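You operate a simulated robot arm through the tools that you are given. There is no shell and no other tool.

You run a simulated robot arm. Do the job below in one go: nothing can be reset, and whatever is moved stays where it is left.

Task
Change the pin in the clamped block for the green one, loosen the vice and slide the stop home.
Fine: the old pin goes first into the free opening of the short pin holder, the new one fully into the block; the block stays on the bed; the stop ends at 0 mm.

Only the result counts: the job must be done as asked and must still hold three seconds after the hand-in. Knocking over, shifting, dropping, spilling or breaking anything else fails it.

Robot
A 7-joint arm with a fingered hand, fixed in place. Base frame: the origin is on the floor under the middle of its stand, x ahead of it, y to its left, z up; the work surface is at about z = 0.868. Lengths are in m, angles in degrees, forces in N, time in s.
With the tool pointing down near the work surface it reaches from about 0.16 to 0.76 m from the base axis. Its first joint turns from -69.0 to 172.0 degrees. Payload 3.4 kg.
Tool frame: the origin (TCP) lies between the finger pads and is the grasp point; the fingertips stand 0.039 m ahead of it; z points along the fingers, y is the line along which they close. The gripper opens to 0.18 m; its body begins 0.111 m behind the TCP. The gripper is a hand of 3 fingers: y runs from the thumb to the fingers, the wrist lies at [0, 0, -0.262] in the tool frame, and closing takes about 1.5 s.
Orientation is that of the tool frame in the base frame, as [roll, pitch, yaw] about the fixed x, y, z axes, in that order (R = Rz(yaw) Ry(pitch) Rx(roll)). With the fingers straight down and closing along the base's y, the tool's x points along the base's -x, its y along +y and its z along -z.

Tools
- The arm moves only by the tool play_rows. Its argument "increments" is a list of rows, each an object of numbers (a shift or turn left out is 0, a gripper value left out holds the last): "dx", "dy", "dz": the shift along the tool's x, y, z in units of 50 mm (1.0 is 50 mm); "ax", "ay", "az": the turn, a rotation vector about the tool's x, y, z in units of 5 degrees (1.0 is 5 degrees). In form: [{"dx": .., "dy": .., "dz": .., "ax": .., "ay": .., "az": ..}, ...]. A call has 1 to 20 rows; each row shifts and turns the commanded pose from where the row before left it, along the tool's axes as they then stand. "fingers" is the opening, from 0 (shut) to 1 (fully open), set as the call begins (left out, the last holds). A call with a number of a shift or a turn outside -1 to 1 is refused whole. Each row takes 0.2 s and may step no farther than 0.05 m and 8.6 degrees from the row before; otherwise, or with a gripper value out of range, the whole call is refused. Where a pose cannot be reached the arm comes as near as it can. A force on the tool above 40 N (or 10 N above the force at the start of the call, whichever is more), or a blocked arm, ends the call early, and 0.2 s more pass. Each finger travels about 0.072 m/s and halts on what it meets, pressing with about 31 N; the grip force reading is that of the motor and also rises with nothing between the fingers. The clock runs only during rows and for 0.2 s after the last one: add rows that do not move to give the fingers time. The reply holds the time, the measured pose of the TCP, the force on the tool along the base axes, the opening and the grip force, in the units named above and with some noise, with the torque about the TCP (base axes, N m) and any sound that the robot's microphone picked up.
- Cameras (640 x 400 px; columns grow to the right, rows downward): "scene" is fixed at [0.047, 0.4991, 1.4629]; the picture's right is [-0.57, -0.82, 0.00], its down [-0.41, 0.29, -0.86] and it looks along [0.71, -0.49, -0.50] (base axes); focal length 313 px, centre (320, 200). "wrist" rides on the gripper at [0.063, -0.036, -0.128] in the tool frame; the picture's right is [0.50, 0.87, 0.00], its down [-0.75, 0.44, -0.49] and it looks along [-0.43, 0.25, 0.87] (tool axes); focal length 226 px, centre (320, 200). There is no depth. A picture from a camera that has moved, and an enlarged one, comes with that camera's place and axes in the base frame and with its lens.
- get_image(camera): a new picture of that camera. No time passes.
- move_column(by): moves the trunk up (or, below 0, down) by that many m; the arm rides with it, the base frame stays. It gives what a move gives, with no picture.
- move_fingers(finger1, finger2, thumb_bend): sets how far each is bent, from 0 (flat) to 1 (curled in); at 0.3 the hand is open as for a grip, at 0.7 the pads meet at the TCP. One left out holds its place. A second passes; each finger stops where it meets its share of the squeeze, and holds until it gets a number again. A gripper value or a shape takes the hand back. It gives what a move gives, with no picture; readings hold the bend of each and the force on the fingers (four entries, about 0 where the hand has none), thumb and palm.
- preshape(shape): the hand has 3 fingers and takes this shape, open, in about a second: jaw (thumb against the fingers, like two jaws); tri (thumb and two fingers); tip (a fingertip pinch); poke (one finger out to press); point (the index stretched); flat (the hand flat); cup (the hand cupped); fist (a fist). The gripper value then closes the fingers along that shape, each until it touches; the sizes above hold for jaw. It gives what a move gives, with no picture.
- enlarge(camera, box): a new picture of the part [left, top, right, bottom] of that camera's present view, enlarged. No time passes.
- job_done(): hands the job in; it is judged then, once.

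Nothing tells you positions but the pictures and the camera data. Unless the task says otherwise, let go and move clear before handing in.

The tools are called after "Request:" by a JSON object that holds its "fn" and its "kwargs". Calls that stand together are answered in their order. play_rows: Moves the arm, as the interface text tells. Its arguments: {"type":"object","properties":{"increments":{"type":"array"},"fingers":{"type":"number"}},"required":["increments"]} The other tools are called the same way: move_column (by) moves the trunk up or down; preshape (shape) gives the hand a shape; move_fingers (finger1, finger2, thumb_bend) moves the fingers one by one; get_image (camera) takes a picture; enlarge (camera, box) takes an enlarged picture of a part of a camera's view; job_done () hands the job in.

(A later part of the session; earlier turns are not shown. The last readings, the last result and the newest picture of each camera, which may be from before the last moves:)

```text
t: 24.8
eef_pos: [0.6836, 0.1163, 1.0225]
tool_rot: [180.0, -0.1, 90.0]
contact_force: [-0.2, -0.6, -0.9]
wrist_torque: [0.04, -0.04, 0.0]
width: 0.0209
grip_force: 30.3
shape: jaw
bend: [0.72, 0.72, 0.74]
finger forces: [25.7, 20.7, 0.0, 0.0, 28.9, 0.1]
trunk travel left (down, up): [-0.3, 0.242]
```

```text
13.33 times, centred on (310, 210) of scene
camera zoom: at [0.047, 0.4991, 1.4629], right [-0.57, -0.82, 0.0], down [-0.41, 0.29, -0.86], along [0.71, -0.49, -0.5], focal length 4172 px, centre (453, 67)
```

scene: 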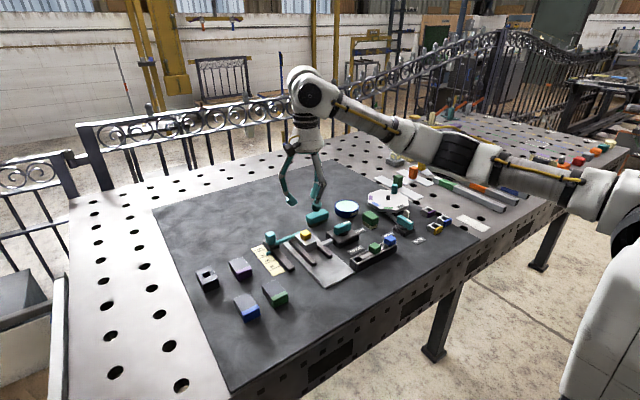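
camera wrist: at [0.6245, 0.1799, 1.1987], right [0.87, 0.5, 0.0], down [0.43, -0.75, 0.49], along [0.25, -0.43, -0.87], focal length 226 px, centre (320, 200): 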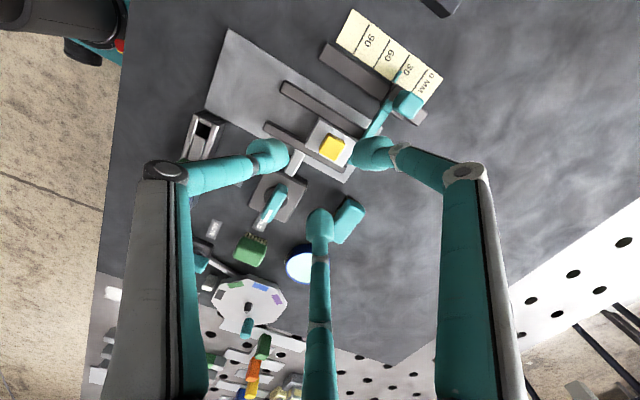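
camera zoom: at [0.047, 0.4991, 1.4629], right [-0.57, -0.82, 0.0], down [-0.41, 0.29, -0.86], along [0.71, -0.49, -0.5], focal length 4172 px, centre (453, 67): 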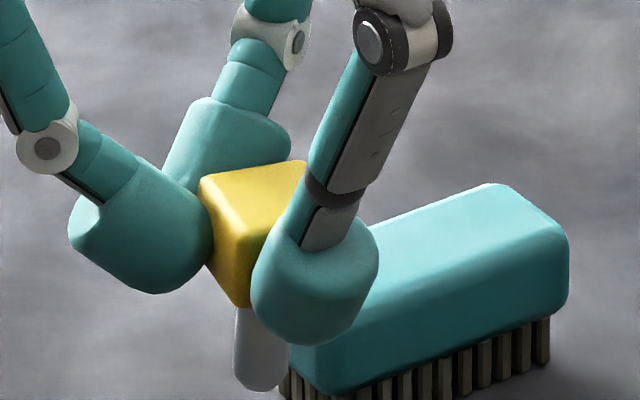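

The cap centre sits about 5 mm toward −x and 3 mm toward −y of the TCP, with the shaft tip about 70 mm below the TCP. I'll carry it above the holder's free opening at (0.5255, 0.045).

Request:
{"fn": "play_rows", "kwargs": {"increments": [{"dx": -0.34, "dy": -0.7675}, {"dx": -0.34, "dy": -0.7675}, {"dx": -0.34, "dy": -0.7675}, {"dx": -0.34, "dy": -0.7675}, {}, {}, {}]}}

Request:
{"fn": "enlarge", "kwargs": {"camera": "scene", "box": [320, 200, 400, 260]}}

Request:
{"fn": "enlarge", "kwargs": {"camera": "wrist", "box": [220, 80, 420, 230]}}

```text
t: 26.4
eef_pos: [0.5289, 0.0439, 1.0195]
tool_rot: [-179.9, -0.1, 90.1]
contact_force: [0.5, -0.8, -0.6]
wrist_torque: [0.0, 0.0, -0.03]
width: 0.0112
grip_force: 30.9
shape: jaw
bend: [0.73, 0.74, 0.77]
finger forces: [0.1, 0.0, 0.0, 0.1, 0.0, 0.0]
trunk travel left (down, up): [-0.3, 0.242]
```

```text
6.67 times, centred on (360, 230) of scene
camera zoom: at [0.047, 0.4991, 1.4629], right [-0.57, -0.82, 0.0], down [-0.41, 0.29, -0.86], along [0.71, -0.49, -0.5], focal length 2086 px, centre (53, 0)
```

zoom: 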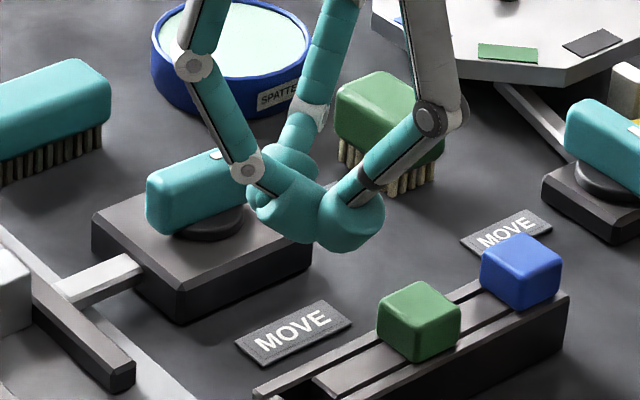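

```text
2.67 times, centred on (320, 155) of wrist
camera zoom: at [0.493, 0.1084, 1.1481], right [0.87, 0.5, 0.0], down [0.44, -0.75, 0.49], along [0.25, -0.43, -0.87], focal length 603 px, centre (320, 320)
```

zoom: 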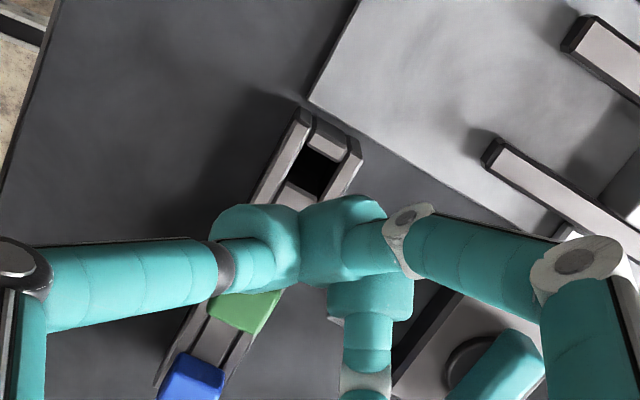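

The pin has slipped out of the hand during the move, so the grip is empty. I'll find where it landed before doing anything else.

Request:
{"fn": "get_image", "kwargs": {"camera": "scene"}}

Request:
{"fn": "get_image", "kwargs": {"camera": "wrist"}}

Request:
{"fn": "enlarge", "kwargs": {"camera": "scene", "box": [240, 200, 400, 300]}}

```text
taken
```

scene: 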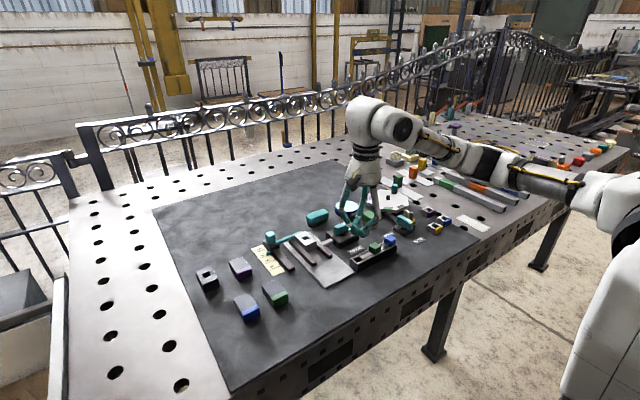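

```text
taken
camera wrist: at [0.493, 0.1084, 1.1481], right [0.87, 0.5, 0.0], down [0.44, -0.75, 0.49], along [0.25, -0.43, -0.87], focal length 226 px, centre (320, 200)
```

wrist: 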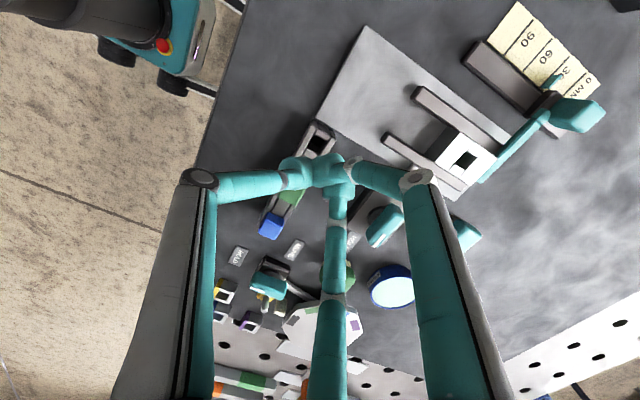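

```text
4.00 times, centred on (320, 250) of scene
camera zoom: at [0.047, 0.4991, 1.4629], right [-0.57, -0.82, 0.0], down [-0.41, 0.29, -0.86], along [0.71, -0.49, -0.5], focal length 1252 px, centre (320, 0)
```

zoom: 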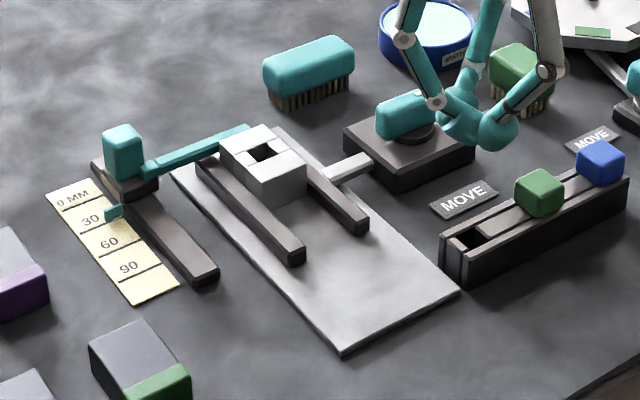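

The yellow pin isn't near the vice, but the wrist view shows something yellow beside the other handle. I'll enlarge that area.

Request:
{"fn": "enlarge", "kwargs": {"camera": "wrist", "box": [200, 230, 320, 340]}}

Request:
{"fn": "enlarge", "kwargs": {"camera": "scene", "box": [370, 170, 470, 250]}}

Request:
{"fn": "enlarge", "kwargs": {"camera": "scene", "box": [330, 130, 560, 270]}}

```text
3.64 times, centred on (260, 285) of wrist
camera zoom: at [0.493, 0.1084, 1.1481], right [0.87, 0.5, 0.0], down [0.44, -0.75, 0.49], along [0.25, -0.43, -0.87], focal length 822 px, centre (538, -109)
```

zoom: 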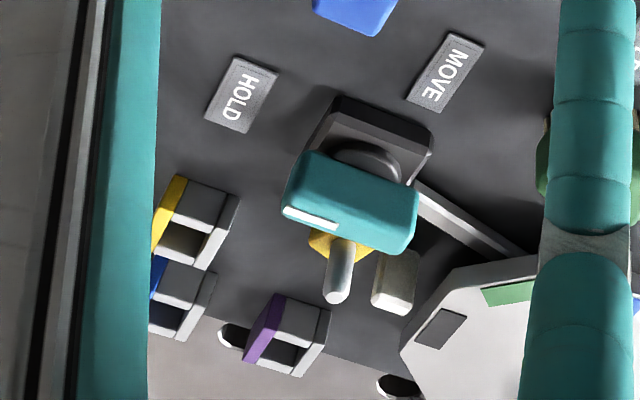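

```text
5.00 times, centred on (420, 210) of scene
camera zoom: at [0.047, 0.4991, 1.4629], right [-0.57, -0.82, 0.0], down [-0.41, 0.29, -0.86], along [0.71, -0.49, -0.5], focal length 1565 px, centre (-180, 150)
```

zoom: 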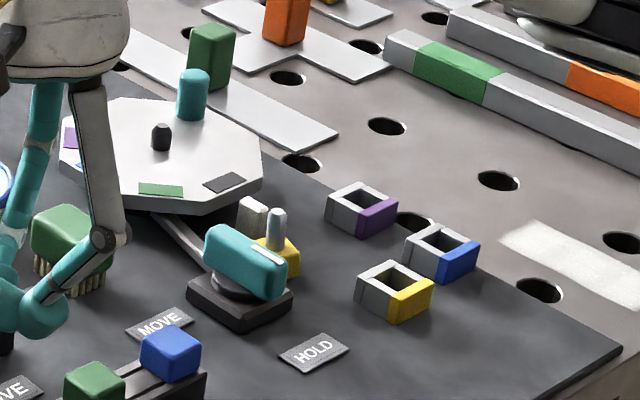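

```text
2.78 times, centred on (445, 200) of scene
camera zoom: at [0.047, 0.4991, 1.4629], right [-0.57, -0.82, 0.0], down [-0.41, 0.29, -0.86], along [0.71, -0.49, -0.5], focal length 871 px, centre (-28, 200)
```

zoom: 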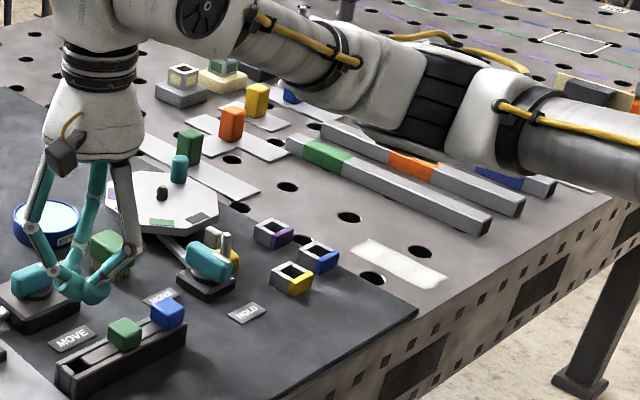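

The yellow pin was flung out by an unbalanced grip and now stands upside-down on the mat near (0.587, −0.237), beside the other handle. Nothing else has moved. I'll have to flip it, so I'll raise the hand and test in free air whether a near-horizontal hand pose is reachable.

Request:
{"fn": "play_rows", "kwargs": {"increments": [{"dx": 0.5, "dy": -0.15, "dz": -0.65}, {"dx": 0.5, "dy": -0.15, "dz": -0.65}, {"dx": 0.5, "dy": -0.15, "dz": -0.65}, {"dx": 0.5, "dy": -0.15, "dz": -0.65}, {"az": -1}, {"az": -1}, {"az": -1}, {"az": -1}, {"az": -1}, {"az": -1}, {"az": -1}, {"az": -1}, {"az": -1}], "fingers": 0.3}}

Request:
{"fn": "play_rows", "kwargs": {"increments": [{"az": -1}, {"az": -1}, {"az": -1}, {"az": -1}, {"az": -1}, {"az": -1}, {"az": -1}, {"az": -1}, {"az": -1}, {}]}}

Request:
{"fn": "play_rows", "kwargs": {"increments": [{"ax": 1}, {"ax": 1}, {"ax": 1}, {"ax": 1}, {"ax": 1}, {"ax": 1}, {"ax": 1}, {"ax": 1}, {"ax": 1}, {"ax": 1}, {"ax": 1}, {"ax": 1}, {"ax": 1}, {"ax": 1}, {}, {}]}}

Request:
{"fn": "get_image", "kwargs": {"camera": "scene"}}

```text
t: 29.2
eef_pos: [0.5, 0.1468, 1.1501]
tool_rot: [180.0, 0.0, 135.1]
contact_force: [0.0, 0.3, -0.7]
wrist_torque: [0.03, -0.02, 0.0]
width: 0.0534
grip_force: 0.1
shape: jaw
bend: [0.72, 0.72, 0.74]
finger forces: [0.1, 0.0, 0.1, 0.0, 0.1, 0.1]
trunk travel left (down, up): [-0.3, 0.242]
```

```text
t: 31.4
eef_pos: [0.5015, 0.1477, 1.152]
tool_rot: [179.9, 0.1, -179.9]
contact_force: [0.5, -0.2, -0.1]
wrist_torque: [-0.01, -0.02, 0.0]
width: 0.0534
grip_force: 0.1
shape: jaw
bend: [0.72, 0.72, 0.74]
finger forces: [0.1, 0.1, 0.0, 0.0, 0.0, 0.0]
trunk travel left (down, up): [-0.3, 0.242]
```

```text
t: 34.8
eef_pos: [0.4555, -0.0114, 1.1227]
tool_rot: [-110.2, 0.1, -179.9]
contact_force: [0.5, -0.7, -0.1]
wrist_torque: [0.03, 0.02, 0.0]
width: 0.0536
grip_force: 0.1
shape: jaw
bend: [0.72, 0.72, 0.74]
finger forces: [0.0, 0.0, 0.0, 0.1, 0.0, 0.1]
out of reach, approached as far as the arm can: row 8, 9, 10, 11, 12, 13, 14
trunk travel left (down, up): [-0.3, 0.242]
```

```text
taken
```

scene: 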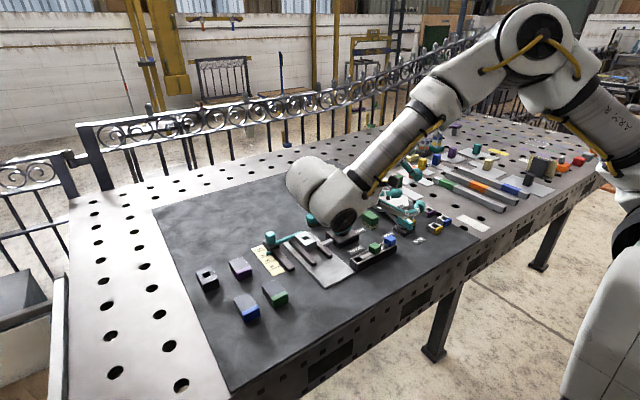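

The tilt is reached, but the arm can't keep the position that far out in this direction. I'll undo it and test pointing the hand forward (+x) instead.

Request:
{"fn": "play_rows", "kwargs": {"increments": [{"ax": -1}, {"ax": -1}, {"ax": -1}, {"ax": -1}, {"ax": -1}, {"ax": -1}, {"ax": -1}, {"ax": -1}, {"ax": -1}, {"ax": -1}, {"ax": -1}, {"ax": -1}, {"ax": -1}, {"ax": -1}, {}, {}]}}

Request:
{"fn": "play_rows", "kwargs": {"increments": [{"dx": 0.2, "dy": 0.7}, {"dx": 0.2, "dy": 0.7}, {"dx": 0.2, "dy": 0.7}, {"az": -1}, {"az": -1}, {"az": -1}, {"az": -1}, {"az": -1}, {"az": -1}, {"az": -1}, {"az": -1}, {"az": -1}, {}]}}

Request:
{"fn": "play_rows", "kwargs": {"increments": [{"az": -1}, {"az": -1}, {"az": -1}, {"az": -1}, {"az": -1}, {"az": -1}, {"az": -1}, {"az": -1}, {"az": -1}, {}]}}

```text
t: 38.2
eef_pos: [0.4551, -0.0115, 1.1208]
tool_rot: [180.0, 0.1, 180.0]
contact_force: [0.2, -0.1, -0.3]
wrist_torque: [0.04, 0.0, -0.01]
width: 0.0537
grip_force: 0.1
shape: jaw
bend: [0.72, 0.72, 0.74]
finger forces: [0.1, 0.0, 0.1, 0.0, 0.1, 0.0]
trunk travel left (down, up): [-0.3, 0.242]
```

```text
t: 41.0
eef_pos: [0.424, 0.0926, 1.1221]
tool_rot: [-179.9, 0.1, -134.9]
contact_force: [0.1, -0.6, -0.7]
wrist_torque: [-0.03, 0.01, 0.01]
width: 0.0538
grip_force: 0.1
shape: jaw
bend: [0.72, 0.72, 0.74]
finger forces: [0.0, 0.0, 0.1, 0.0, 0.1, 0.0]
trunk travel left (down, up): [-0.3, 0.242]
```

```text
t: 43.2
eef_pos: [0.4255, 0.093, 1.1217]
tool_rot: [-179.9, 0.2, -90.0]
contact_force: [-0.6, -1.0, -0.6]
wrist_torque: [0.01, 0.01, -0.01]
width: 0.0539
grip_force: 0.0
shape: jaw
bend: [0.72, 0.72, 0.74]
finger forces: [0.1, 0.0, 0.0, 0.0, 0.0, 0.1]
trunk travel left (down, up): [-0.3, 0.242]
```

Yaw −90 is reachable. I'll now pitch the hand forward to test the near-horizontal pose.

Request:
{"fn": "play_rows", "kwargs": {"increments": [{"ax": 1}, {"ax": 1}, {"ax": 1}, {"ax": 1}, {"ax": 1}, {"ax": 1}, {"ax": 1}, {"ax": 1}, {"ax": 1}, {"ax": 1}, {"ax": 1}, {"ax": 1}, {"ax": 1}, {"ax": 1}, {}, {}]}}

Request:
{"fn": "get_image", "kwargs": {"camera": "scene"}}

```text
t: 46.6
eef_pos: [0.4362, 0.1095, 1.1225]
tool_rot: [-109.9, 0.0, -90.1]
contact_force: [-0.5, 1.1, -0.1]
wrist_torque: [-0.01, 0.01, -0.02]
width: 0.0537
grip_force: 0.1
shape: jaw
bend: [0.72, 0.72, 0.74]
finger forces: [0.1, 0.0, 0.1, 0.1, 0.0, 0.0]
out of reach, approached as far as the arm can: row 12, 13, 14
trunk travel left (down, up): [-0.3, 0.242]
```

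```text
taken
```

scene: 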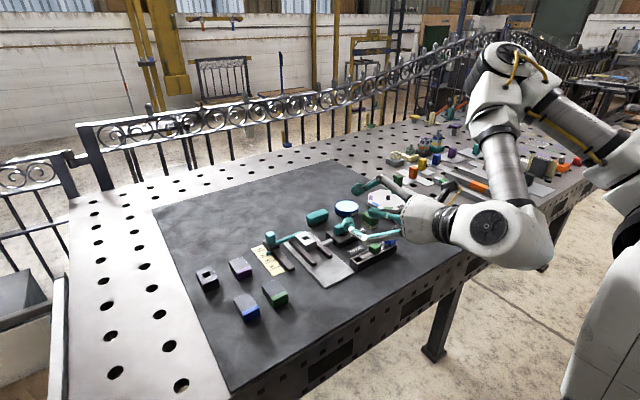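

The forward-pointing pose with the thumb on top is reachable. I'll test lowering it to working height over the empty near edge of the mat.

Request:
{"fn": "play_rows", "kwargs": {"increments": [{"dy": 0.564, "dz": 0.204}, {"dy": 0.564, "dz": 0.204}, {"dy": 0.564, "dz": 0.204}, {"dy": 0.564, "dz": 0.204}, {"dy": 0.564, "dz": 0.204}, {}, {}]}}

Request:
{"fn": "get_image", "kwargs": {"camera": "scene"}}

Request:
{"fn": "get_image", "kwargs": {"camera": "wrist"}}

```text
t: 48.2
eef_pos: [0.4371, 0.1101, 0.9738]
tool_rot: [-110.0, 0.1, -90.0]
contact_force: [-0.2, 0.3, -0.4]
wrist_torque: [0.01, -0.02, 0.0]
width: 0.0537
grip_force: 0.0
shape: jaw
bend: [0.72, 0.72, 0.74]
finger forces: [0.0, 0.0, 0.1, 0.0, 0.0, 0.1]
trunk travel left (down, up): [-0.3, 0.242]
```

```text
taken
```

scene: 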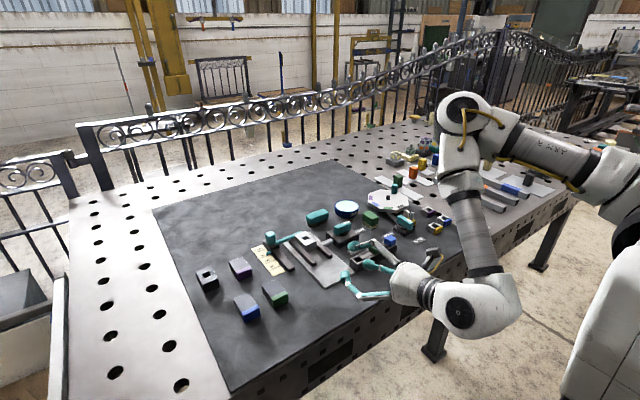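

```text
taken
camera wrist: at [0.3296, 0.0478, 1.052], right [-0.3, -0.5, -0.81], down [-0.61, 0.75, -0.24], along [0.73, 0.43, -0.53], focal length 226 px, centre (320, 200)
```

wrist: 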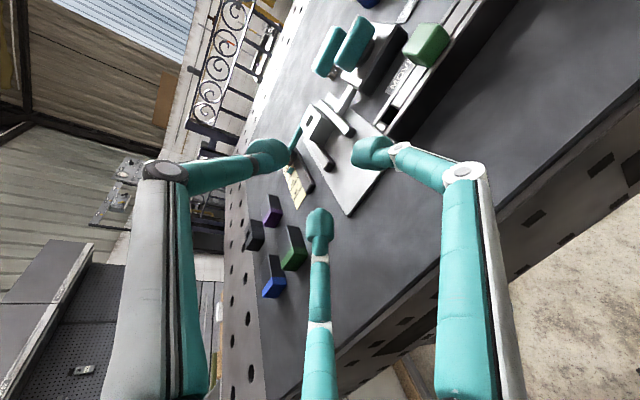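

This pose also works at low height, so a lying pin can be turned upright with it. Now I'll raise back up, return to vertical, and go look at the inverted pin from close above.

Request:
{"fn": "play_rows", "kwargs": {"increments": [{"dy": -0.564, "dz": -0.204}, {"dy": -0.564, "dz": -0.204}, {"dy": -0.564, "dz": -0.204}, {"dy": -0.564, "dz": -0.204}, {"dy": -0.564, "dz": -0.204}, {}]}}

Request:
{"fn": "play_rows", "kwargs": {"increments": [{"ax": -1}, {"ax": -1}, {"ax": -1}, {"ax": -1}, {"ax": -1}, {"ax": -1}, {"ax": -1}, {"ax": -1}, {"ax": -1}, {"ax": -1}, {"ax": -1}, {"ax": -1}, {"ax": -1}, {"ax": -1}, {}]}}

Request:
{"fn": "play_rows", "kwargs": {"increments": [{"dx": 0.8, "dy": -0.32}, {"dx": 0.8, "dy": -0.32}, {"dx": 0.8, "dy": -0.32}, {"dx": 0.8, "dy": -0.32}, {"dx": 0.8, "dy": -0.32}, {"dx": 0.8, "dy": -0.32}, {"dx": 0.8, "dy": -0.32}, {}, {}]}}

Request:
{"fn": "get_image", "kwargs": {"camera": "wrist"}}

```text
t: 49.6
eef_pos: [0.436, 0.1118, 1.1259]
tool_rot: [-110.0, 0.1, -89.9]
contact_force: [-0.3, 1.0, 0.0]
wrist_torque: [-0.02, 0.0, 0.0]
width: 0.0536
grip_force: 0.0
shape: jaw
bend: [0.72, 0.72, 0.74]
finger forces: [0.0, 0.0, 0.0, 0.0, 0.0, 0.0]
trunk travel left (down, up): [-0.3, 0.242]
```

```text
t: 52.8
eef_pos: [0.4364, 0.1106, 1.1239]
tool_rot: [179.9, 0.1, -90.0]
contact_force: [-0.7, -0.1, -0.7]
wrist_torque: [0.0, 0.0, 0.0]
width: 0.0536
grip_force: 0.0
shape: jaw
bend: [0.72, 0.72, 0.74]
finger forces: [0.0, 0.1, 0.1, 0.1, 0.1, 0.0]
trunk travel left (down, up): [-0.3, 0.242]
```

```text
t: 54.8
eef_pos: [0.5483, -0.1702, 1.1243]
tool_rot: [-179.9, 0.0, -90.0]
contact_force: [0.3, -0.1, -0.5]
wrist_torque: [0.01, -0.02, 0.03]
width: 0.0538
grip_force: 0.0
shape: jaw
bend: [0.72, 0.72, 0.74]
finger forces: [0.1, 0.0, 0.0, 0.0, 0.0, 0.0]
trunk travel left (down, up): [-0.3, 0.242]
```

```text
taken
camera wrist: at [0.5851, -0.2321, 1.2526], right [-0.87, -0.5, 0.0], down [-0.44, 0.75, 0.49], along [-0.25, 0.43, -0.87], focal length 226 px, centre (320, 200)
```

wrist: 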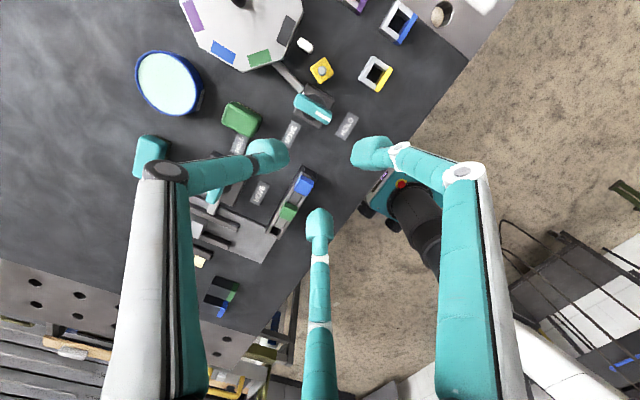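

Request:
{"fn": "enlarge", "kwargs": {"camera": "wrist", "box": [265, 25, 375, 125]}}

Request:
{"fn": "enlarge", "kwargs": {"camera": "scene", "box": [390, 195, 450, 240]}}

```text
4.00 times, centred on (320, 75) of wrist
camera zoom: at [0.5851, -0.2321, 1.2526], right [-0.87, -0.5, 0.0], down [-0.44, 0.75, 0.49], along [-0.25, 0.43, -0.87], focal length 904 px, centre (320, 700)
```

zoom: 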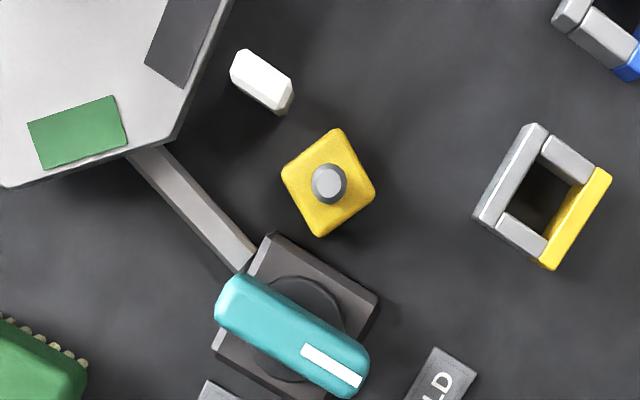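

```text
8.89 times, centred on (420, 218) of scene
camera zoom: at [0.047, 0.4991, 1.4629], right [-0.57, -0.82, 0.0], down [-0.41, 0.29, -0.86], along [0.71, -0.49, -0.5], focal length 2782 px, centre (-569, 44)
```

zoom: 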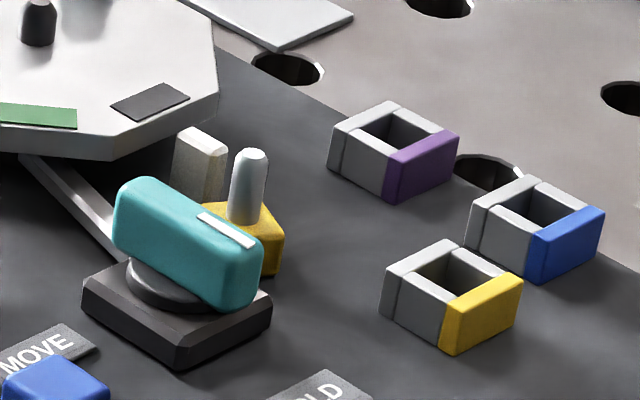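

In this near-vertical view the shaft axis is at (0.582, −0.2335). The white block is toward −29° and the handle toward +75…135°, so fingers at 30/150/270° fit between them. I'll move above the shaft, turn the hand by 30° and come partway down.

Request:
{"fn": "play_rows", "kwargs": {"increments": [{"dx": 0.644, "dy": -0.331}, {"dx": 0.644, "dy": -0.331}, {"az": -1}, {"az": -1}, {"az": -1}, {"az": -1}, {"az": -1}, {"az": -1}, {"dz": 0.8}, {"dz": 0.8}, {"dz": 0.8}, {}, {}, {}], "fingers": 0.16}}

Request:
{"fn": "get_image", "kwargs": {"camera": "wrist"}}

Request:
{"fn": "enlarge", "kwargs": {"camera": "wrist", "box": [240, 90, 400, 230]}}

Request:
{"fn": "enlarge", "kwargs": {"camera": "scene", "box": [370, 160, 470, 240]}}

```text
t: 57.8
eef_pos: [0.5814, -0.2369, 1.0035]
tool_rot: [-179.9, 0.0, -60.0]
contact_force: [-0.6, -0.5, 0.0]
wrist_torque: [-0.01, 0.0, 0.02]
width: 0.0291
grip_force: 0.1
shape: jaw
bend: [0.72, 0.72, 0.74]
finger forces: [0.0, 0.0, 0.0, 0.0, 0.0, 0.1]
trunk travel left (down, up): [-0.3, 0.242]
```

```text
taken
camera wrist: at [0.6449, -0.2714, 1.1314], right [-0.5, -0.87, 0.0], down [-0.75, 0.43, 0.49], along [-0.43, 0.25, -0.87], focal length 226 px, centre (320, 200)
```

wrist: 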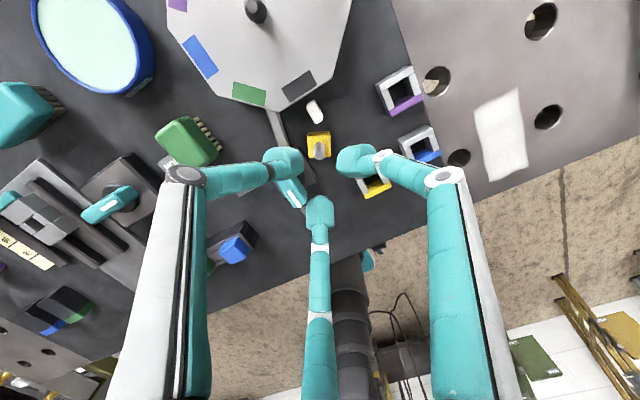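

```text
2.86 times, centred on (320, 160) of wrist
camera zoom: at [0.6449, -0.2714, 1.1314], right [-0.5, -0.87, 0.0], down [-0.75, 0.43, 0.49], along [-0.43, 0.25, -0.87], focal length 646 px, centre (320, 314)
```

zoom: 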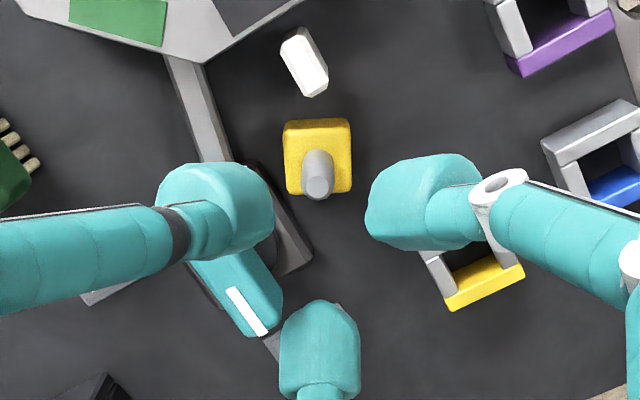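

```text
5.00 times, centred on (420, 200) of scene
camera zoom: at [0.047, 0.4991, 1.4629], right [-0.57, -0.82, 0.0], down [-0.41, 0.29, -0.86], along [0.71, -0.49, -0.5], focal length 1565 px, centre (-180, 200)
```

zoom: 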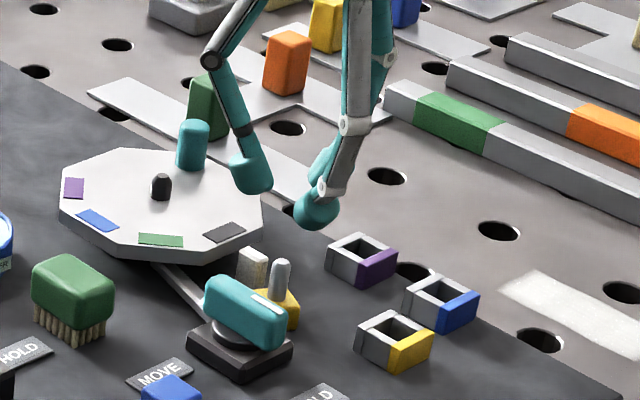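

The shaft axis and TCP agree to within a millimetre at (0.5825, −0.2345). I'll rotate 5° more for handle clearance and descend in steps to grip the shaft.

Request:
{"fn": "play_rows", "kwargs": {"increments": [{"az": -1}, {"dz": 0.5}, {"dz": 0.4}, {}, {}]}}

Request:
{"fn": "enlarge", "kwargs": {"camera": "wrist", "box": [240, 90, 400, 230]}}

Request:
{"fn": "enlarge", "kwargs": {"camera": "scene", "box": [380, 180, 460, 240]}}

```text
t: 59.0
eef_pos: [0.5827, -0.2354, 0.9561]
tool_rot: [-179.9, 0.1, -55.0]
contact_force: [-0.9, 0.0, 0.2]
wrist_torque: [0.02, -0.01, 0.02]
width: 0.0292
grip_force: 0.1
shape: jaw
bend: [0.72, 0.72, 0.74]
finger forces: [0.0, 0.0, 0.1, 0.1, 0.0, 0.0]
trunk travel left (down, up): [-0.3, 0.242]
```

```text
2.86 times, centred on (320, 160) of wrist
camera zoom: at [0.6486, -0.2647, 1.0861], right [-0.42, -0.91, 0.0], down [-0.79, 0.37, 0.49], along [-0.45, 0.21, -0.87], focal length 646 px, centre (320, 314)
```

zoom: 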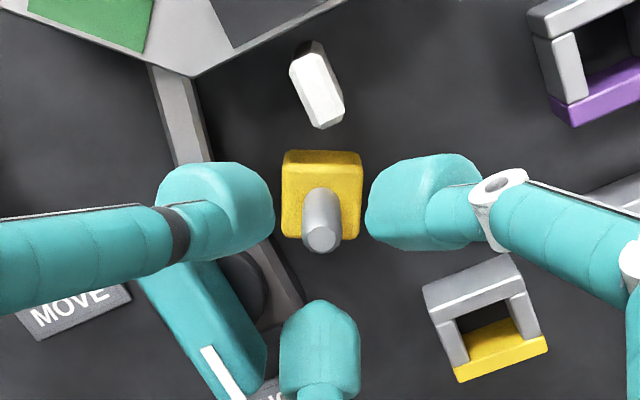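

```text
6.67 times, centred on (420, 210) of scene
camera zoom: at [0.047, 0.4991, 1.4629], right [-0.57, -0.82, 0.0], down [-0.41, 0.29, -0.86], along [0.71, -0.49, -0.5], focal length 2086 px, centre (-347, 133)
```

zoom: 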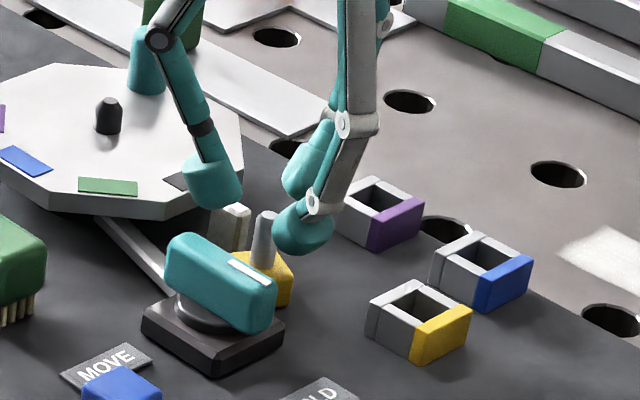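

The shaft is centred between the fingers, with several millimetres of clearance to the handle. I'll descend the remaining 20 mm.

Request:
{"fn": "play_rows", "kwargs": {"increments": [{"dz": 0.2}, {"dz": 0.2}, {}, {}]}}

Request:
{"fn": "enlarge", "kwargs": {"camera": "wrist", "box": [240, 90, 400, 230]}}

Request:
{"fn": "enlarge", "kwargs": {"camera": "scene", "box": [390, 195, 450, 240]}}

```text
t: 60.0
eef_pos: [0.5822, -0.2356, 0.9384]
tool_rot: [-179.9, 0.0, -55.0]
contact_force: [-0.3, 0.2, -0.1]
wrist_torque: [-0.01, 0.0, -0.04]
width: 0.0293
grip_force: 0.2
shape: jaw
bend: [0.72, 0.72, 0.74]
finger forces: [0.0, 0.0, 0.1, 0.0, 0.0, 0.0]
trunk travel left (down, up): [-0.3, 0.242]
```

```text
2.86 times, centred on (320, 160) of wrist
camera zoom: at [0.6475, -0.2648, 1.0661], right [-0.42, -0.91, 0.0], down [-0.79, 0.37, 0.49], along [-0.45, 0.21, -0.87], focal length 646 px, centre (320, 314)
```

zoom: 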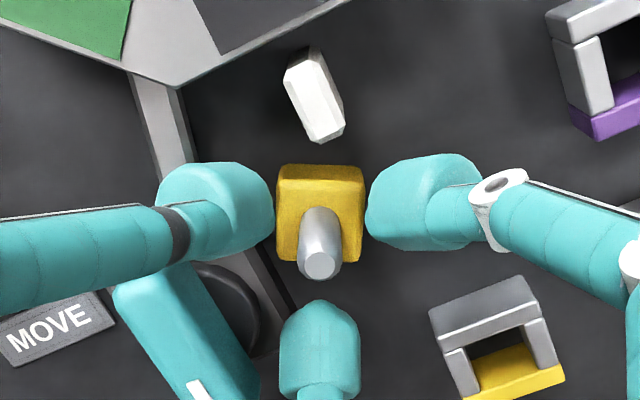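

```text
8.89 times, centred on (420, 218) of scene
camera zoom: at [0.047, 0.4991, 1.4629], right [-0.57, -0.82, 0.0], down [-0.41, 0.29, -0.86], along [0.71, -0.49, -0.5], focal length 2782 px, centre (-569, 44)
```

zoom: 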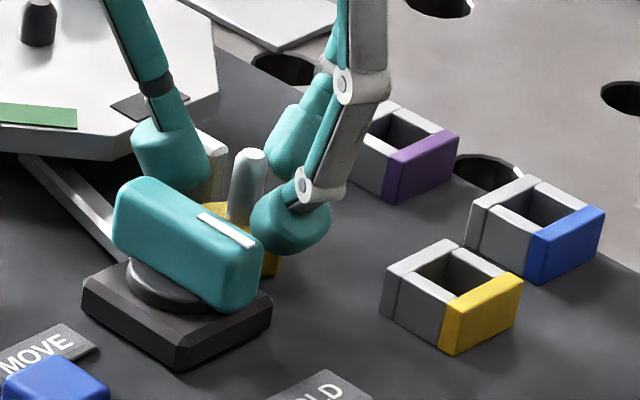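

Everything is centred on the shaft. I'll close gently in stages and watch the finger forces instead of squeezing at full force.

Request:
{"fn": "play_rows", "kwargs": {"increments": [{}, {}], "fingers": 0.1}}

Request:
{"fn": "play_rows", "kwargs": {"increments": [{}, {}], "fingers": 0.075}}

Request:
{"fn": "enlarge", "kwargs": {"camera": "wrist", "box": [240, 90, 400, 230]}}

```text
t: 60.6
eef_pos: [0.5823, -0.2349, 0.938]
tool_rot: [-179.8, 0.0, -55.0]
contact_force: [-1.0, -0.2, -0.6]
wrist_torque: [0.02, 0.04, -0.01]
width: 0.0183
grip_force: 0.1
shape: jaw
bend: [0.71, 0.71, 0.72]
finger forces: [0.0, 0.1, 0.0, 0.0, 0.1, 0.0]
trunk travel left (down, up): [-0.3, 0.242]
```

```text
t: 61.2
eef_pos: [0.5818, -0.2353, 0.9386]
tool_rot: [-179.8, 0.0, -55.0]
contact_force: [0.0, 0.3, -0.9]
wrist_torque: [0.02, -0.02, 0.0]
width: 0.0138
grip_force: 0.1
shape: jaw
bend: [0.71, 0.71, 0.72]
finger forces: [0.0, 0.0, 0.0, 0.0, 0.0, 0.0]
trunk travel left (down, up): [-0.3, 0.242]
```

```text
2.86 times, centred on (320, 160) of wrist
camera zoom: at [0.6475, -0.2647, 1.0662], right [-0.42, -0.91, 0.0], down [-0.79, 0.37, 0.49], along [-0.45, 0.21, -0.87], focal length 646 px, centre (320, 314)
```

zoom: 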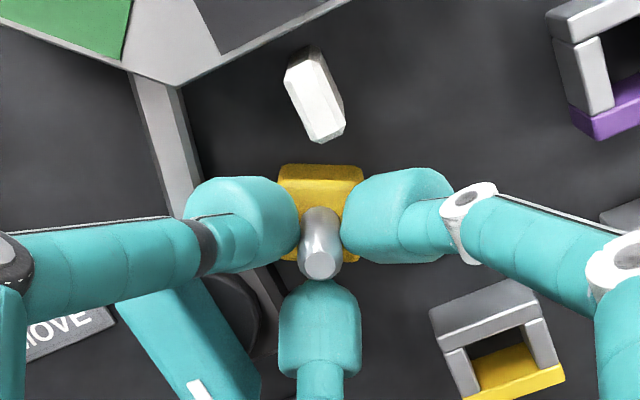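

The fingers are almost touching the shaft evenly on all sides. I'll close a little further in small steps.

Request:
{"fn": "play_rows", "kwargs": {"increments": [{}, {}], "fingers": 0.06}}

Request:
{"fn": "play_rows", "kwargs": {"increments": [{}, {}], "fingers": 0.052}}

Request:
{"fn": "enlarge", "kwargs": {"camera": "wrist", "box": [240, 90, 400, 230]}}

```text
t: 61.8
eef_pos: [0.5803, -0.2356, 0.9383]
tool_rot: [-179.9, 0.0, -55.0]
contact_force: [0.5, -0.1, -0.4]
wrist_torque: [0.01, 0.01, -0.01]
width: 0.0113
grip_force: 0.2
shape: jaw
bend: [0.71, 0.71, 0.71]
finger forces: [0.2, 0.1, 0.1, 0.0, 0.3, 0.0]
trunk travel left (down, up): [-0.3, 0.242]
```

```text
t: 62.4
eef_pos: [0.5807, -0.2346, 0.9382]
tool_rot: [-179.9, 0.1, -55.0]
contact_force: [0.1, 0.3, 0.0]
wrist_torque: [-0.01, 0.0, 0.0]
width: 0.0099
grip_force: 0.0
shape: jaw
bend: [0.71, 0.71, 0.71]
finger forces: [0.5, 0.0, 0.1, 0.0, 0.6, 0.0]
trunk travel left (down, up): [-0.3, 0.242]
```

```text
2.86 times, centred on (320, 160) of wrist
camera zoom: at [0.6475, -0.2648, 1.0662], right [-0.42, -0.91, 0.0], down [-0.79, 0.37, 0.49], along [-0.45, 0.21, -0.87], focal length 646 px, centre (320, 314)
```

zoom: 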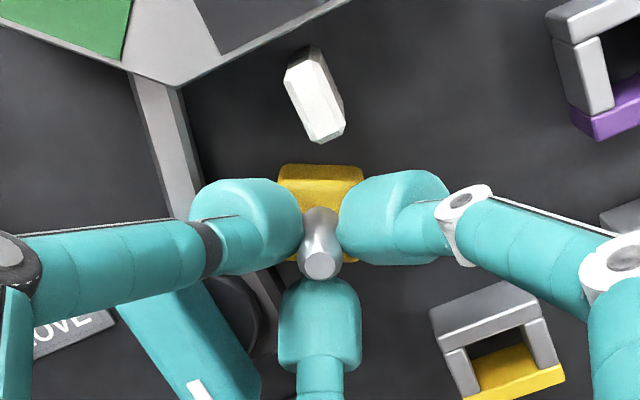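

Contact has started with very small forces, so the finger force is controllable. I'll close a bit more for a light but firm hold.

Request:
{"fn": "play_rows", "kwargs": {"increments": [{}, {}], "fingers": 0.04}}

Request:
{"fn": "play_rows", "kwargs": {"increments": [{}, {}], "fingers": 0.03}}

Request:
{"fn": "enlarge", "kwargs": {"camera": "wrist", "box": [240, 90, 400, 230]}}

```text
t: 63.0
eef_pos: [0.5827, -0.2348, 0.938]
tool_rot: [-179.8, 0.0, -55.1]
contact_force: [-0.4, -0.3, -1.4]
wrist_torque: [0.0, 0.0, -0.02]
width: 0.0057
grip_force: 31.3
shape: jaw
bend: [0.71, 0.7, 0.71]
finger forces: [27.6, 26.0, 0.0, 0.0, 28.7, 0.0]
trunk travel left (down, up): [-0.3, 0.242]
```

```text
t: 63.6
eef_pos: [0.5812, -0.2339, 0.9375]
tool_rot: [-179.9, 0.0, -55.0]
contact_force: [-0.6, 0.5, 0.7]
wrist_torque: [0.02, -0.03, 0.03]
width: 0.0066
grip_force: 0.1
shape: jaw
bend: [0.7, 0.7, 0.7]
finger forces: [1.3, 0.5, 0.0, 0.0, 2.0, 0.0]
trunk travel left (down, up): [-0.3, 0.242]
```

```text
2.86 times, centred on (320, 160) of wrist
camera zoom: at [0.6475, -0.2647, 1.0665], right [-0.42, -0.91, 0.0], down [-0.79, 0.37, 0.49], along [-0.44, 0.21, -0.87], focal length 646 px, centre (320, 314)
```

zoom: 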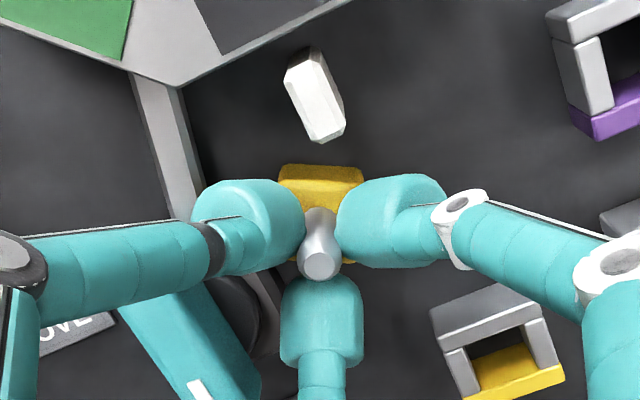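

The fully pressed three-finger hold on the round shaft was well balanced. I'll wait a moment to see how the hold settles at this setting.

Request:
{"fn": "play_rows", "kwargs": {"increments": [{}, {}, {}]}}

Request:
{"fn": "play_rows", "kwargs": {"increments": [{}, {}, {}], "fingers": 0.0}}

Request:
{"fn": "enlarge", "kwargs": {"camera": "wrist", "box": [240, 90, 400, 230]}}

```text
t: 64.4
eef_pos: [0.5821, -0.2356, 0.9369]
tool_rot: [-180.0, 0.0, -55.1]
contact_force: [0.9, 0.0, 0.3]
wrist_torque: [0.01, -0.05, -0.01]
width: 0.0064
grip_force: 0.1
shape: jaw
bend: [0.7, 0.7, 0.7]
finger forces: [1.4, 0.4, 0.0, 0.0, 2.1, 0.0]
trunk travel left (down, up): [-0.3, 0.242]
```

```text
t: 65.2
eef_pos: [0.5811, -0.2352, 0.9382]
tool_rot: [-179.9, 0.1, -55.1]
contact_force: [0.2, 0.0, 0.2]
wrist_torque: [-0.04, 0.04, 0.0]
width: 0.0056
grip_force: 30.7
shape: jaw
bend: [0.71, 0.7, 0.71]
finger forces: [27.2, 26.0, 0.1, 0.1, 29.2, 0.1]
trunk travel left (down, up): [-0.3, 0.242]
```

```text
2.86 times, centred on (320, 160) of wrist
camera zoom: at [0.6475, -0.2648, 1.0659], right [-0.42, -0.91, 0.0], down [-0.79, 0.37, 0.49], along [-0.45, 0.21, -0.87], focal length 646 px, centre (320, 314)
```

zoom: 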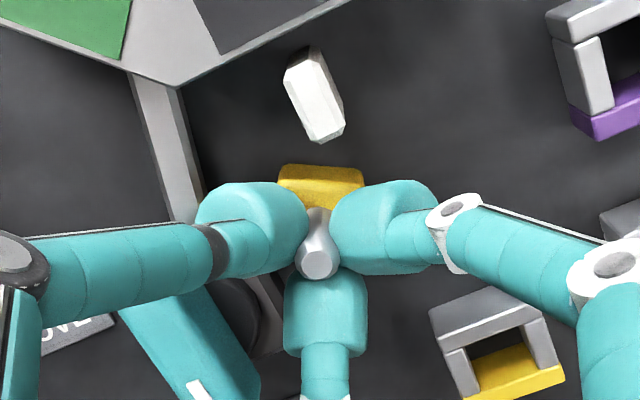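

Full-force grip on the round shaft is balanced (27/26/29 N), but I'd prefer a moderate hold. I'll try an intermediate setting.

Request:
{"fn": "play_rows", "kwargs": {"increments": [{}, {}], "fingers": 0.02}}

Request:
{"fn": "play_rows", "kwargs": {"increments": [{}, {}], "fingers": 0.012}}

```text
t: 65.8
eef_pos: [0.581, -0.2352, 0.9379]
tool_rot: [-179.9, 0.1, -55.0]
contact_force: [0.5, -0.4, -0.5]
wrist_torque: [0.0, 0.0, -0.01]
width: 0.0053
grip_force: 31.2
shape: jaw
bend: [0.71, 0.7, 0.71]
finger forces: [27.3, 26.1, 0.1, 0.0, 29.0, 0.1]
trunk travel left (down, up): [-0.3, 0.242]
```

```text
t: 66.4
eef_pos: [0.5814, -0.2354, 0.9369]
tool_rot: [-179.9, 0.0, -55.1]
contact_force: [0.0, -0.1, -0.6]
wrist_torque: [-0.02, -0.03, 0.01]
width: 0.0053
grip_force: 30.8
shape: jaw
bend: [0.71, 0.7, 0.71]
finger forces: [27.3, 26.0, 0.1, 0.0, 29.1, 0.0]
trunk travel left (down, up): [-0.3, 0.242]
```

The force is nearly all-or-nothing depending on the target width. I'll try to find a light-to-medium setting, since that can't fling the pin.

Request:
{"fn": "play_rows", "kwargs": {"increments": [{}, {}], "fingers": 0.028}}

Request:
{"fn": "play_rows", "kwargs": {"increments": [{}, {}], "fingers": 0.024}}

```text
t: 67.0
eef_pos: [0.5817, -0.2351, 0.9381]
tool_rot: [-179.9, -0.1, -55.0]
contact_force: [0.7, -0.5, 0.9]
wrist_torque: [0.0, 0.0, 0.02]
width: 0.0062
grip_force: 0.1
shape: jaw
bend: [0.7, 0.7, 0.7]
finger forces: [1.3, 0.8, 0.1, 0.0, 2.1, 0.1]
trunk travel left (down, up): [-0.3, 0.242]
```

```text
t: 67.6
eef_pos: [0.5819, -0.2348, 0.9386]
tool_rot: [-180.0, -0.1, -55.0]
contact_force: [0.4, -0.4, 0.5]
wrist_torque: [0.02, -0.01, 0.01]
width: 0.006
grip_force: 0.0
shape: jaw
bend: [0.7, 0.7, 0.7]
finger forces: [1.2, 0.5, 0.0, 0.1, 2.4, 0.1]
trunk travel left (down, up): [-0.3, 0.242]
```

That gives a light preload with the fingers holding position. I'll try lifting slowly with it and check that the pin comes along.

Request:
{"fn": "play_rows", "kwargs": {"increments": [{"dz": -0.1}, {"dz": -0.1}, {"dz": -0.1}, {"dz": -0.1}, {}]}}

Request:
{"fn": "enlarge", "kwargs": {"camera": "scene", "box": [390, 185, 450, 230]}}

Request:
{"fn": "enlarge", "kwargs": {"camera": "wrist", "box": [240, 90, 400, 230]}}

```text
t: 68.8
eef_pos: [0.5809, -0.2341, 0.9571]
tool_rot: [-179.9, 0.0, -55.0]
contact_force: [-0.8, 0.0, -1.6]
wrist_torque: [-0.01, 0.01, 0.01]
width: 0.0059
grip_force: 0.1
shape: jaw
bend: [0.7, 0.7, 0.7]
finger forces: [1.0, 0.6, 0.1, 0.0, 1.8, 0.0]
trunk travel left (down, up): [-0.3, 0.242]
```

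```text
8.89 times, centred on (420, 208) of scene
camera zoom: at [0.047, 0.4991, 1.4629], right [-0.57, -0.82, 0.0], down [-0.41, 0.29, -0.86], along [0.71, -0.49, -0.5], focal length 2782 px, centre (-569, 133)
```

zoom: 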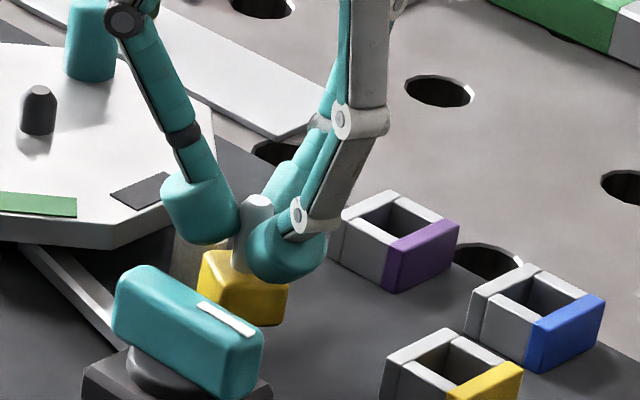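

```text
2.86 times, centred on (320, 160) of wrist
camera zoom: at [0.6477, -0.264, 1.0855], right [-0.42, -0.91, 0.0], down [-0.79, 0.37, 0.49], along [-0.45, 0.21, -0.87], focal length 646 px, centre (320, 314)
```

zoom: 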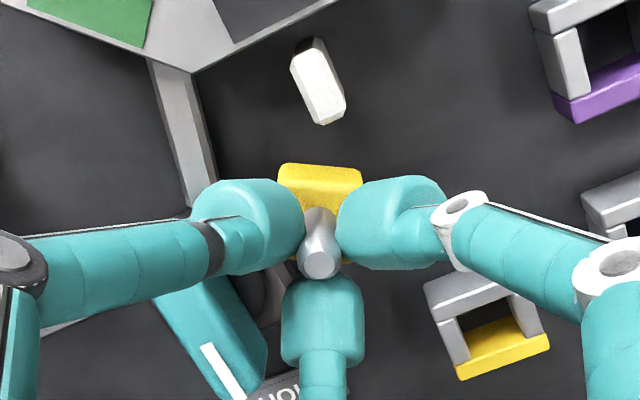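

The light hold works and the pin is lifted, hanging cap-down. I'll raise it gently and carry it slowly to a free spot near (0.505, 0.205).

Request:
{"fn": "play_rows", "kwargs": {"increments": [{"dz": -0.2}, {"dz": -0.25}, {"dz": -0.25}, {"dz": -0.25}, {"dz": -0.25}, {"dz": -0.25}, {"dz": -0.25}, {"dz": -0.2}, {}]}}

Request:
{"fn": "enlarge", "kwargs": {"camera": "scene", "box": [380, 130, 460, 230]}}

```text
t: 70.8
eef_pos: [0.5806, -0.2347, 1.0538]
tool_rot: [-179.9, 0.0, -55.0]
contact_force: [-1.1, 1.0, -1.4]
wrist_torque: [-0.02, 0.02, 0.01]
width: 0.0062
grip_force: 0.0
shape: jaw
bend: [0.7, 0.7, 0.7]
finger forces: [1.1, 0.5, 0.1, 0.1, 1.7, 0.1]
trunk travel left (down, up): [-0.3, 0.242]
```

```text
4.00 times, centred on (420, 180) of scene
camera zoom: at [0.047, 0.4991, 1.4629], right [-0.57, -0.82, 0.0], down [-0.41, 0.29, -0.86], along [0.71, -0.49, -0.5], focal length 1252 px, centre (-80, 280)
```

zoom: 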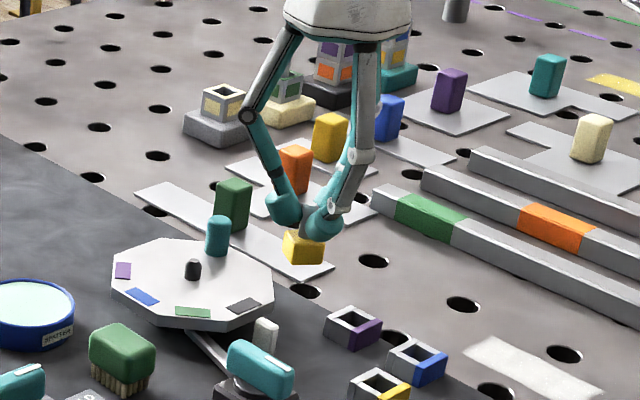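

The pin is held steadily. I'll carry it slowly to the free area.

Request:
{"fn": "play_rows", "kwargs": {"increments": [{"dx": -0.2, "dy": -0.09}, {"dx": -0.35, "dy": -0.165}, {"dx": -0.42, "dy": -0.2}, {"dx": -0.42, "dy": -0.2}, {"dx": -0.42, "dy": -0.2}, {"dx": -0.42, "dy": -0.2}, {"dx": -0.42, "dy": -0.2}, {"dx": -0.42, "dy": -0.2}, {"dx": -0.42, "dy": -0.2}, {"dx": -0.42, "dy": -0.2}]}}

Request:
{"fn": "play_rows", "kwargs": {"increments": [{"dx": -0.42, "dy": -0.2}, {"dx": -0.42, "dy": -0.2}, {"dx": -0.42, "dy": -0.2}, {"dx": -0.42, "dy": -0.2}, {"dx": -0.42, "dy": -0.2}, {"dx": -0.42, "dy": -0.2}, {"dx": -0.42, "dy": -0.2}, {"dx": -0.42, "dy": -0.2}, {"dx": -0.42, "dy": -0.18}, {"dx": -0.31, "dy": -0.15}, {"dx": -0.1, "dy": -0.03}, {}]}}

Request:
{"fn": "get_image", "kwargs": {"camera": "scene"}}

Request:
{"fn": "enlarge", "kwargs": {"camera": "wrist", "box": [240, 90, 400, 230]}}

```text
t: 73.0
eef_pos: [0.5454, -0.0177, 1.0536]
tool_rot: [-179.9, 0.0, -55.0]
contact_force: [0.2, -0.5, -1.9]
wrist_torque: [-0.03, -0.01, 0.01]
width: 0.0059
grip_force: 0.1
shape: jaw
bend: [0.7, 0.7, 0.7]
finger forces: [1.1, 0.6, 0.0, 0.1, 1.7, 0.1]
trunk travel left (down, up): [-0.3, 0.242]
```

```text
t: 75.6
eef_pos: [0.5058, 0.2076, 1.0554]
tool_rot: [-179.9, 0.0, -55.0]
contact_force: [0.1, 0.3, -1.6]
wrist_torque: [0.03, 0.0, 0.0]
width: 0.0058
grip_force: 0.1
shape: jaw
bend: [0.7, 0.7, 0.7]
finger forces: [1.1, 0.7, 0.1, 0.0, 1.6, 0.0]
trunk travel left (down, up): [-0.3, 0.242]
```

```text
taken
```

scene: 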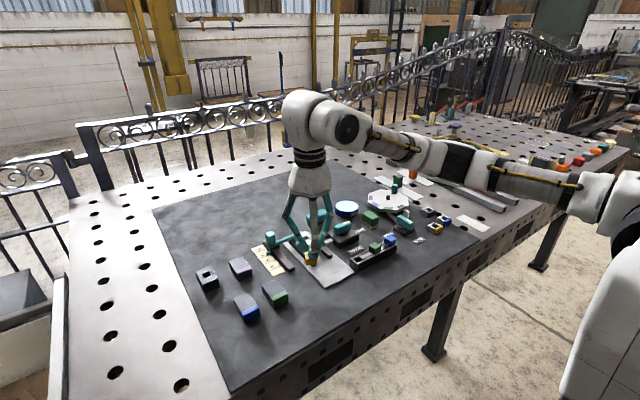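

```text
2.86 times, centred on (320, 160) of wrist
camera zoom: at [0.5712, 0.1778, 1.1826], right [-0.42, -0.91, 0.0], down [-0.79, 0.37, 0.49], along [-0.45, 0.21, -0.87], focal length 646 px, centre (320, 314)
```

zoom: 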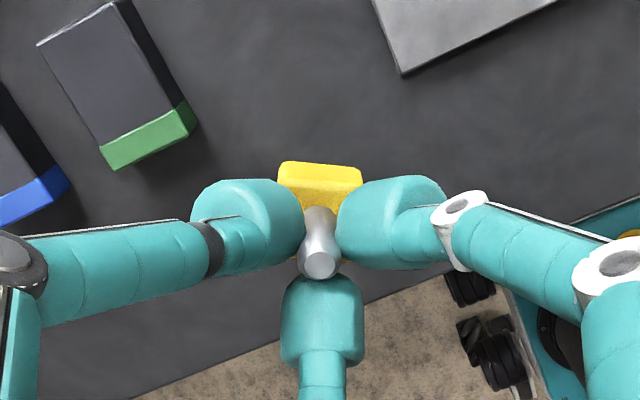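

The pin arrived safely over the free spot at about (0.506, 0.207). I'll lower it gently until the cap touches the mat.

Request:
{"fn": "play_rows", "kwargs": {"increments": [{"dz": 0.15}, {"dz": 0.25}, {"dz": 0.25}, {"dz": 0.25}, {"dz": 0.25}, {"dz": 0.25}, {"dz": 0.25}, {"dz": 0.25}, {"dz": 0.2}, {"dz": 0.1}, {"dz": 0.06}, {"dz": 0.04}, {"dz": 0.02}, {}]}}

Request:
{"fn": "enlarge", "kwargs": {"camera": "scene", "box": [270, 210, 350, 290]}}

```text
t: 78.6
eef_pos: [0.5045, 0.2066, 0.937]
tool_rot: [-179.9, 0.0, -55.0]
contact_force: [0.8, 1.0, 3.4]
wrist_torque: [0.03, -0.02, 0.03]
width: 0.0061
grip_force: 0.1
shape: jaw
bend: [0.7, 0.7, 0.7]
finger forces: [1.1, 0.6, 0.0, 0.1, 2.5, 0.0]
trunk travel left (down, up): [-0.3, 0.242]
```

```text
5.00 times, centred on (310, 250) of scene
camera zoom: at [0.047, 0.4991, 1.4629], right [-0.57, -0.82, 0.0], down [-0.41, 0.29, -0.86], along [0.71, -0.49, -0.5], focal length 1565 px, centre (370, -50)
```

zoom: 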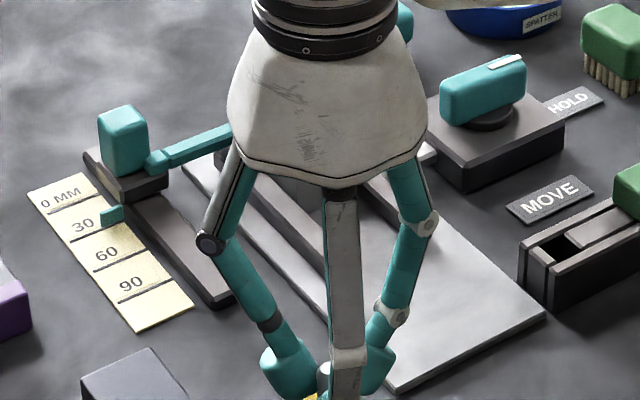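

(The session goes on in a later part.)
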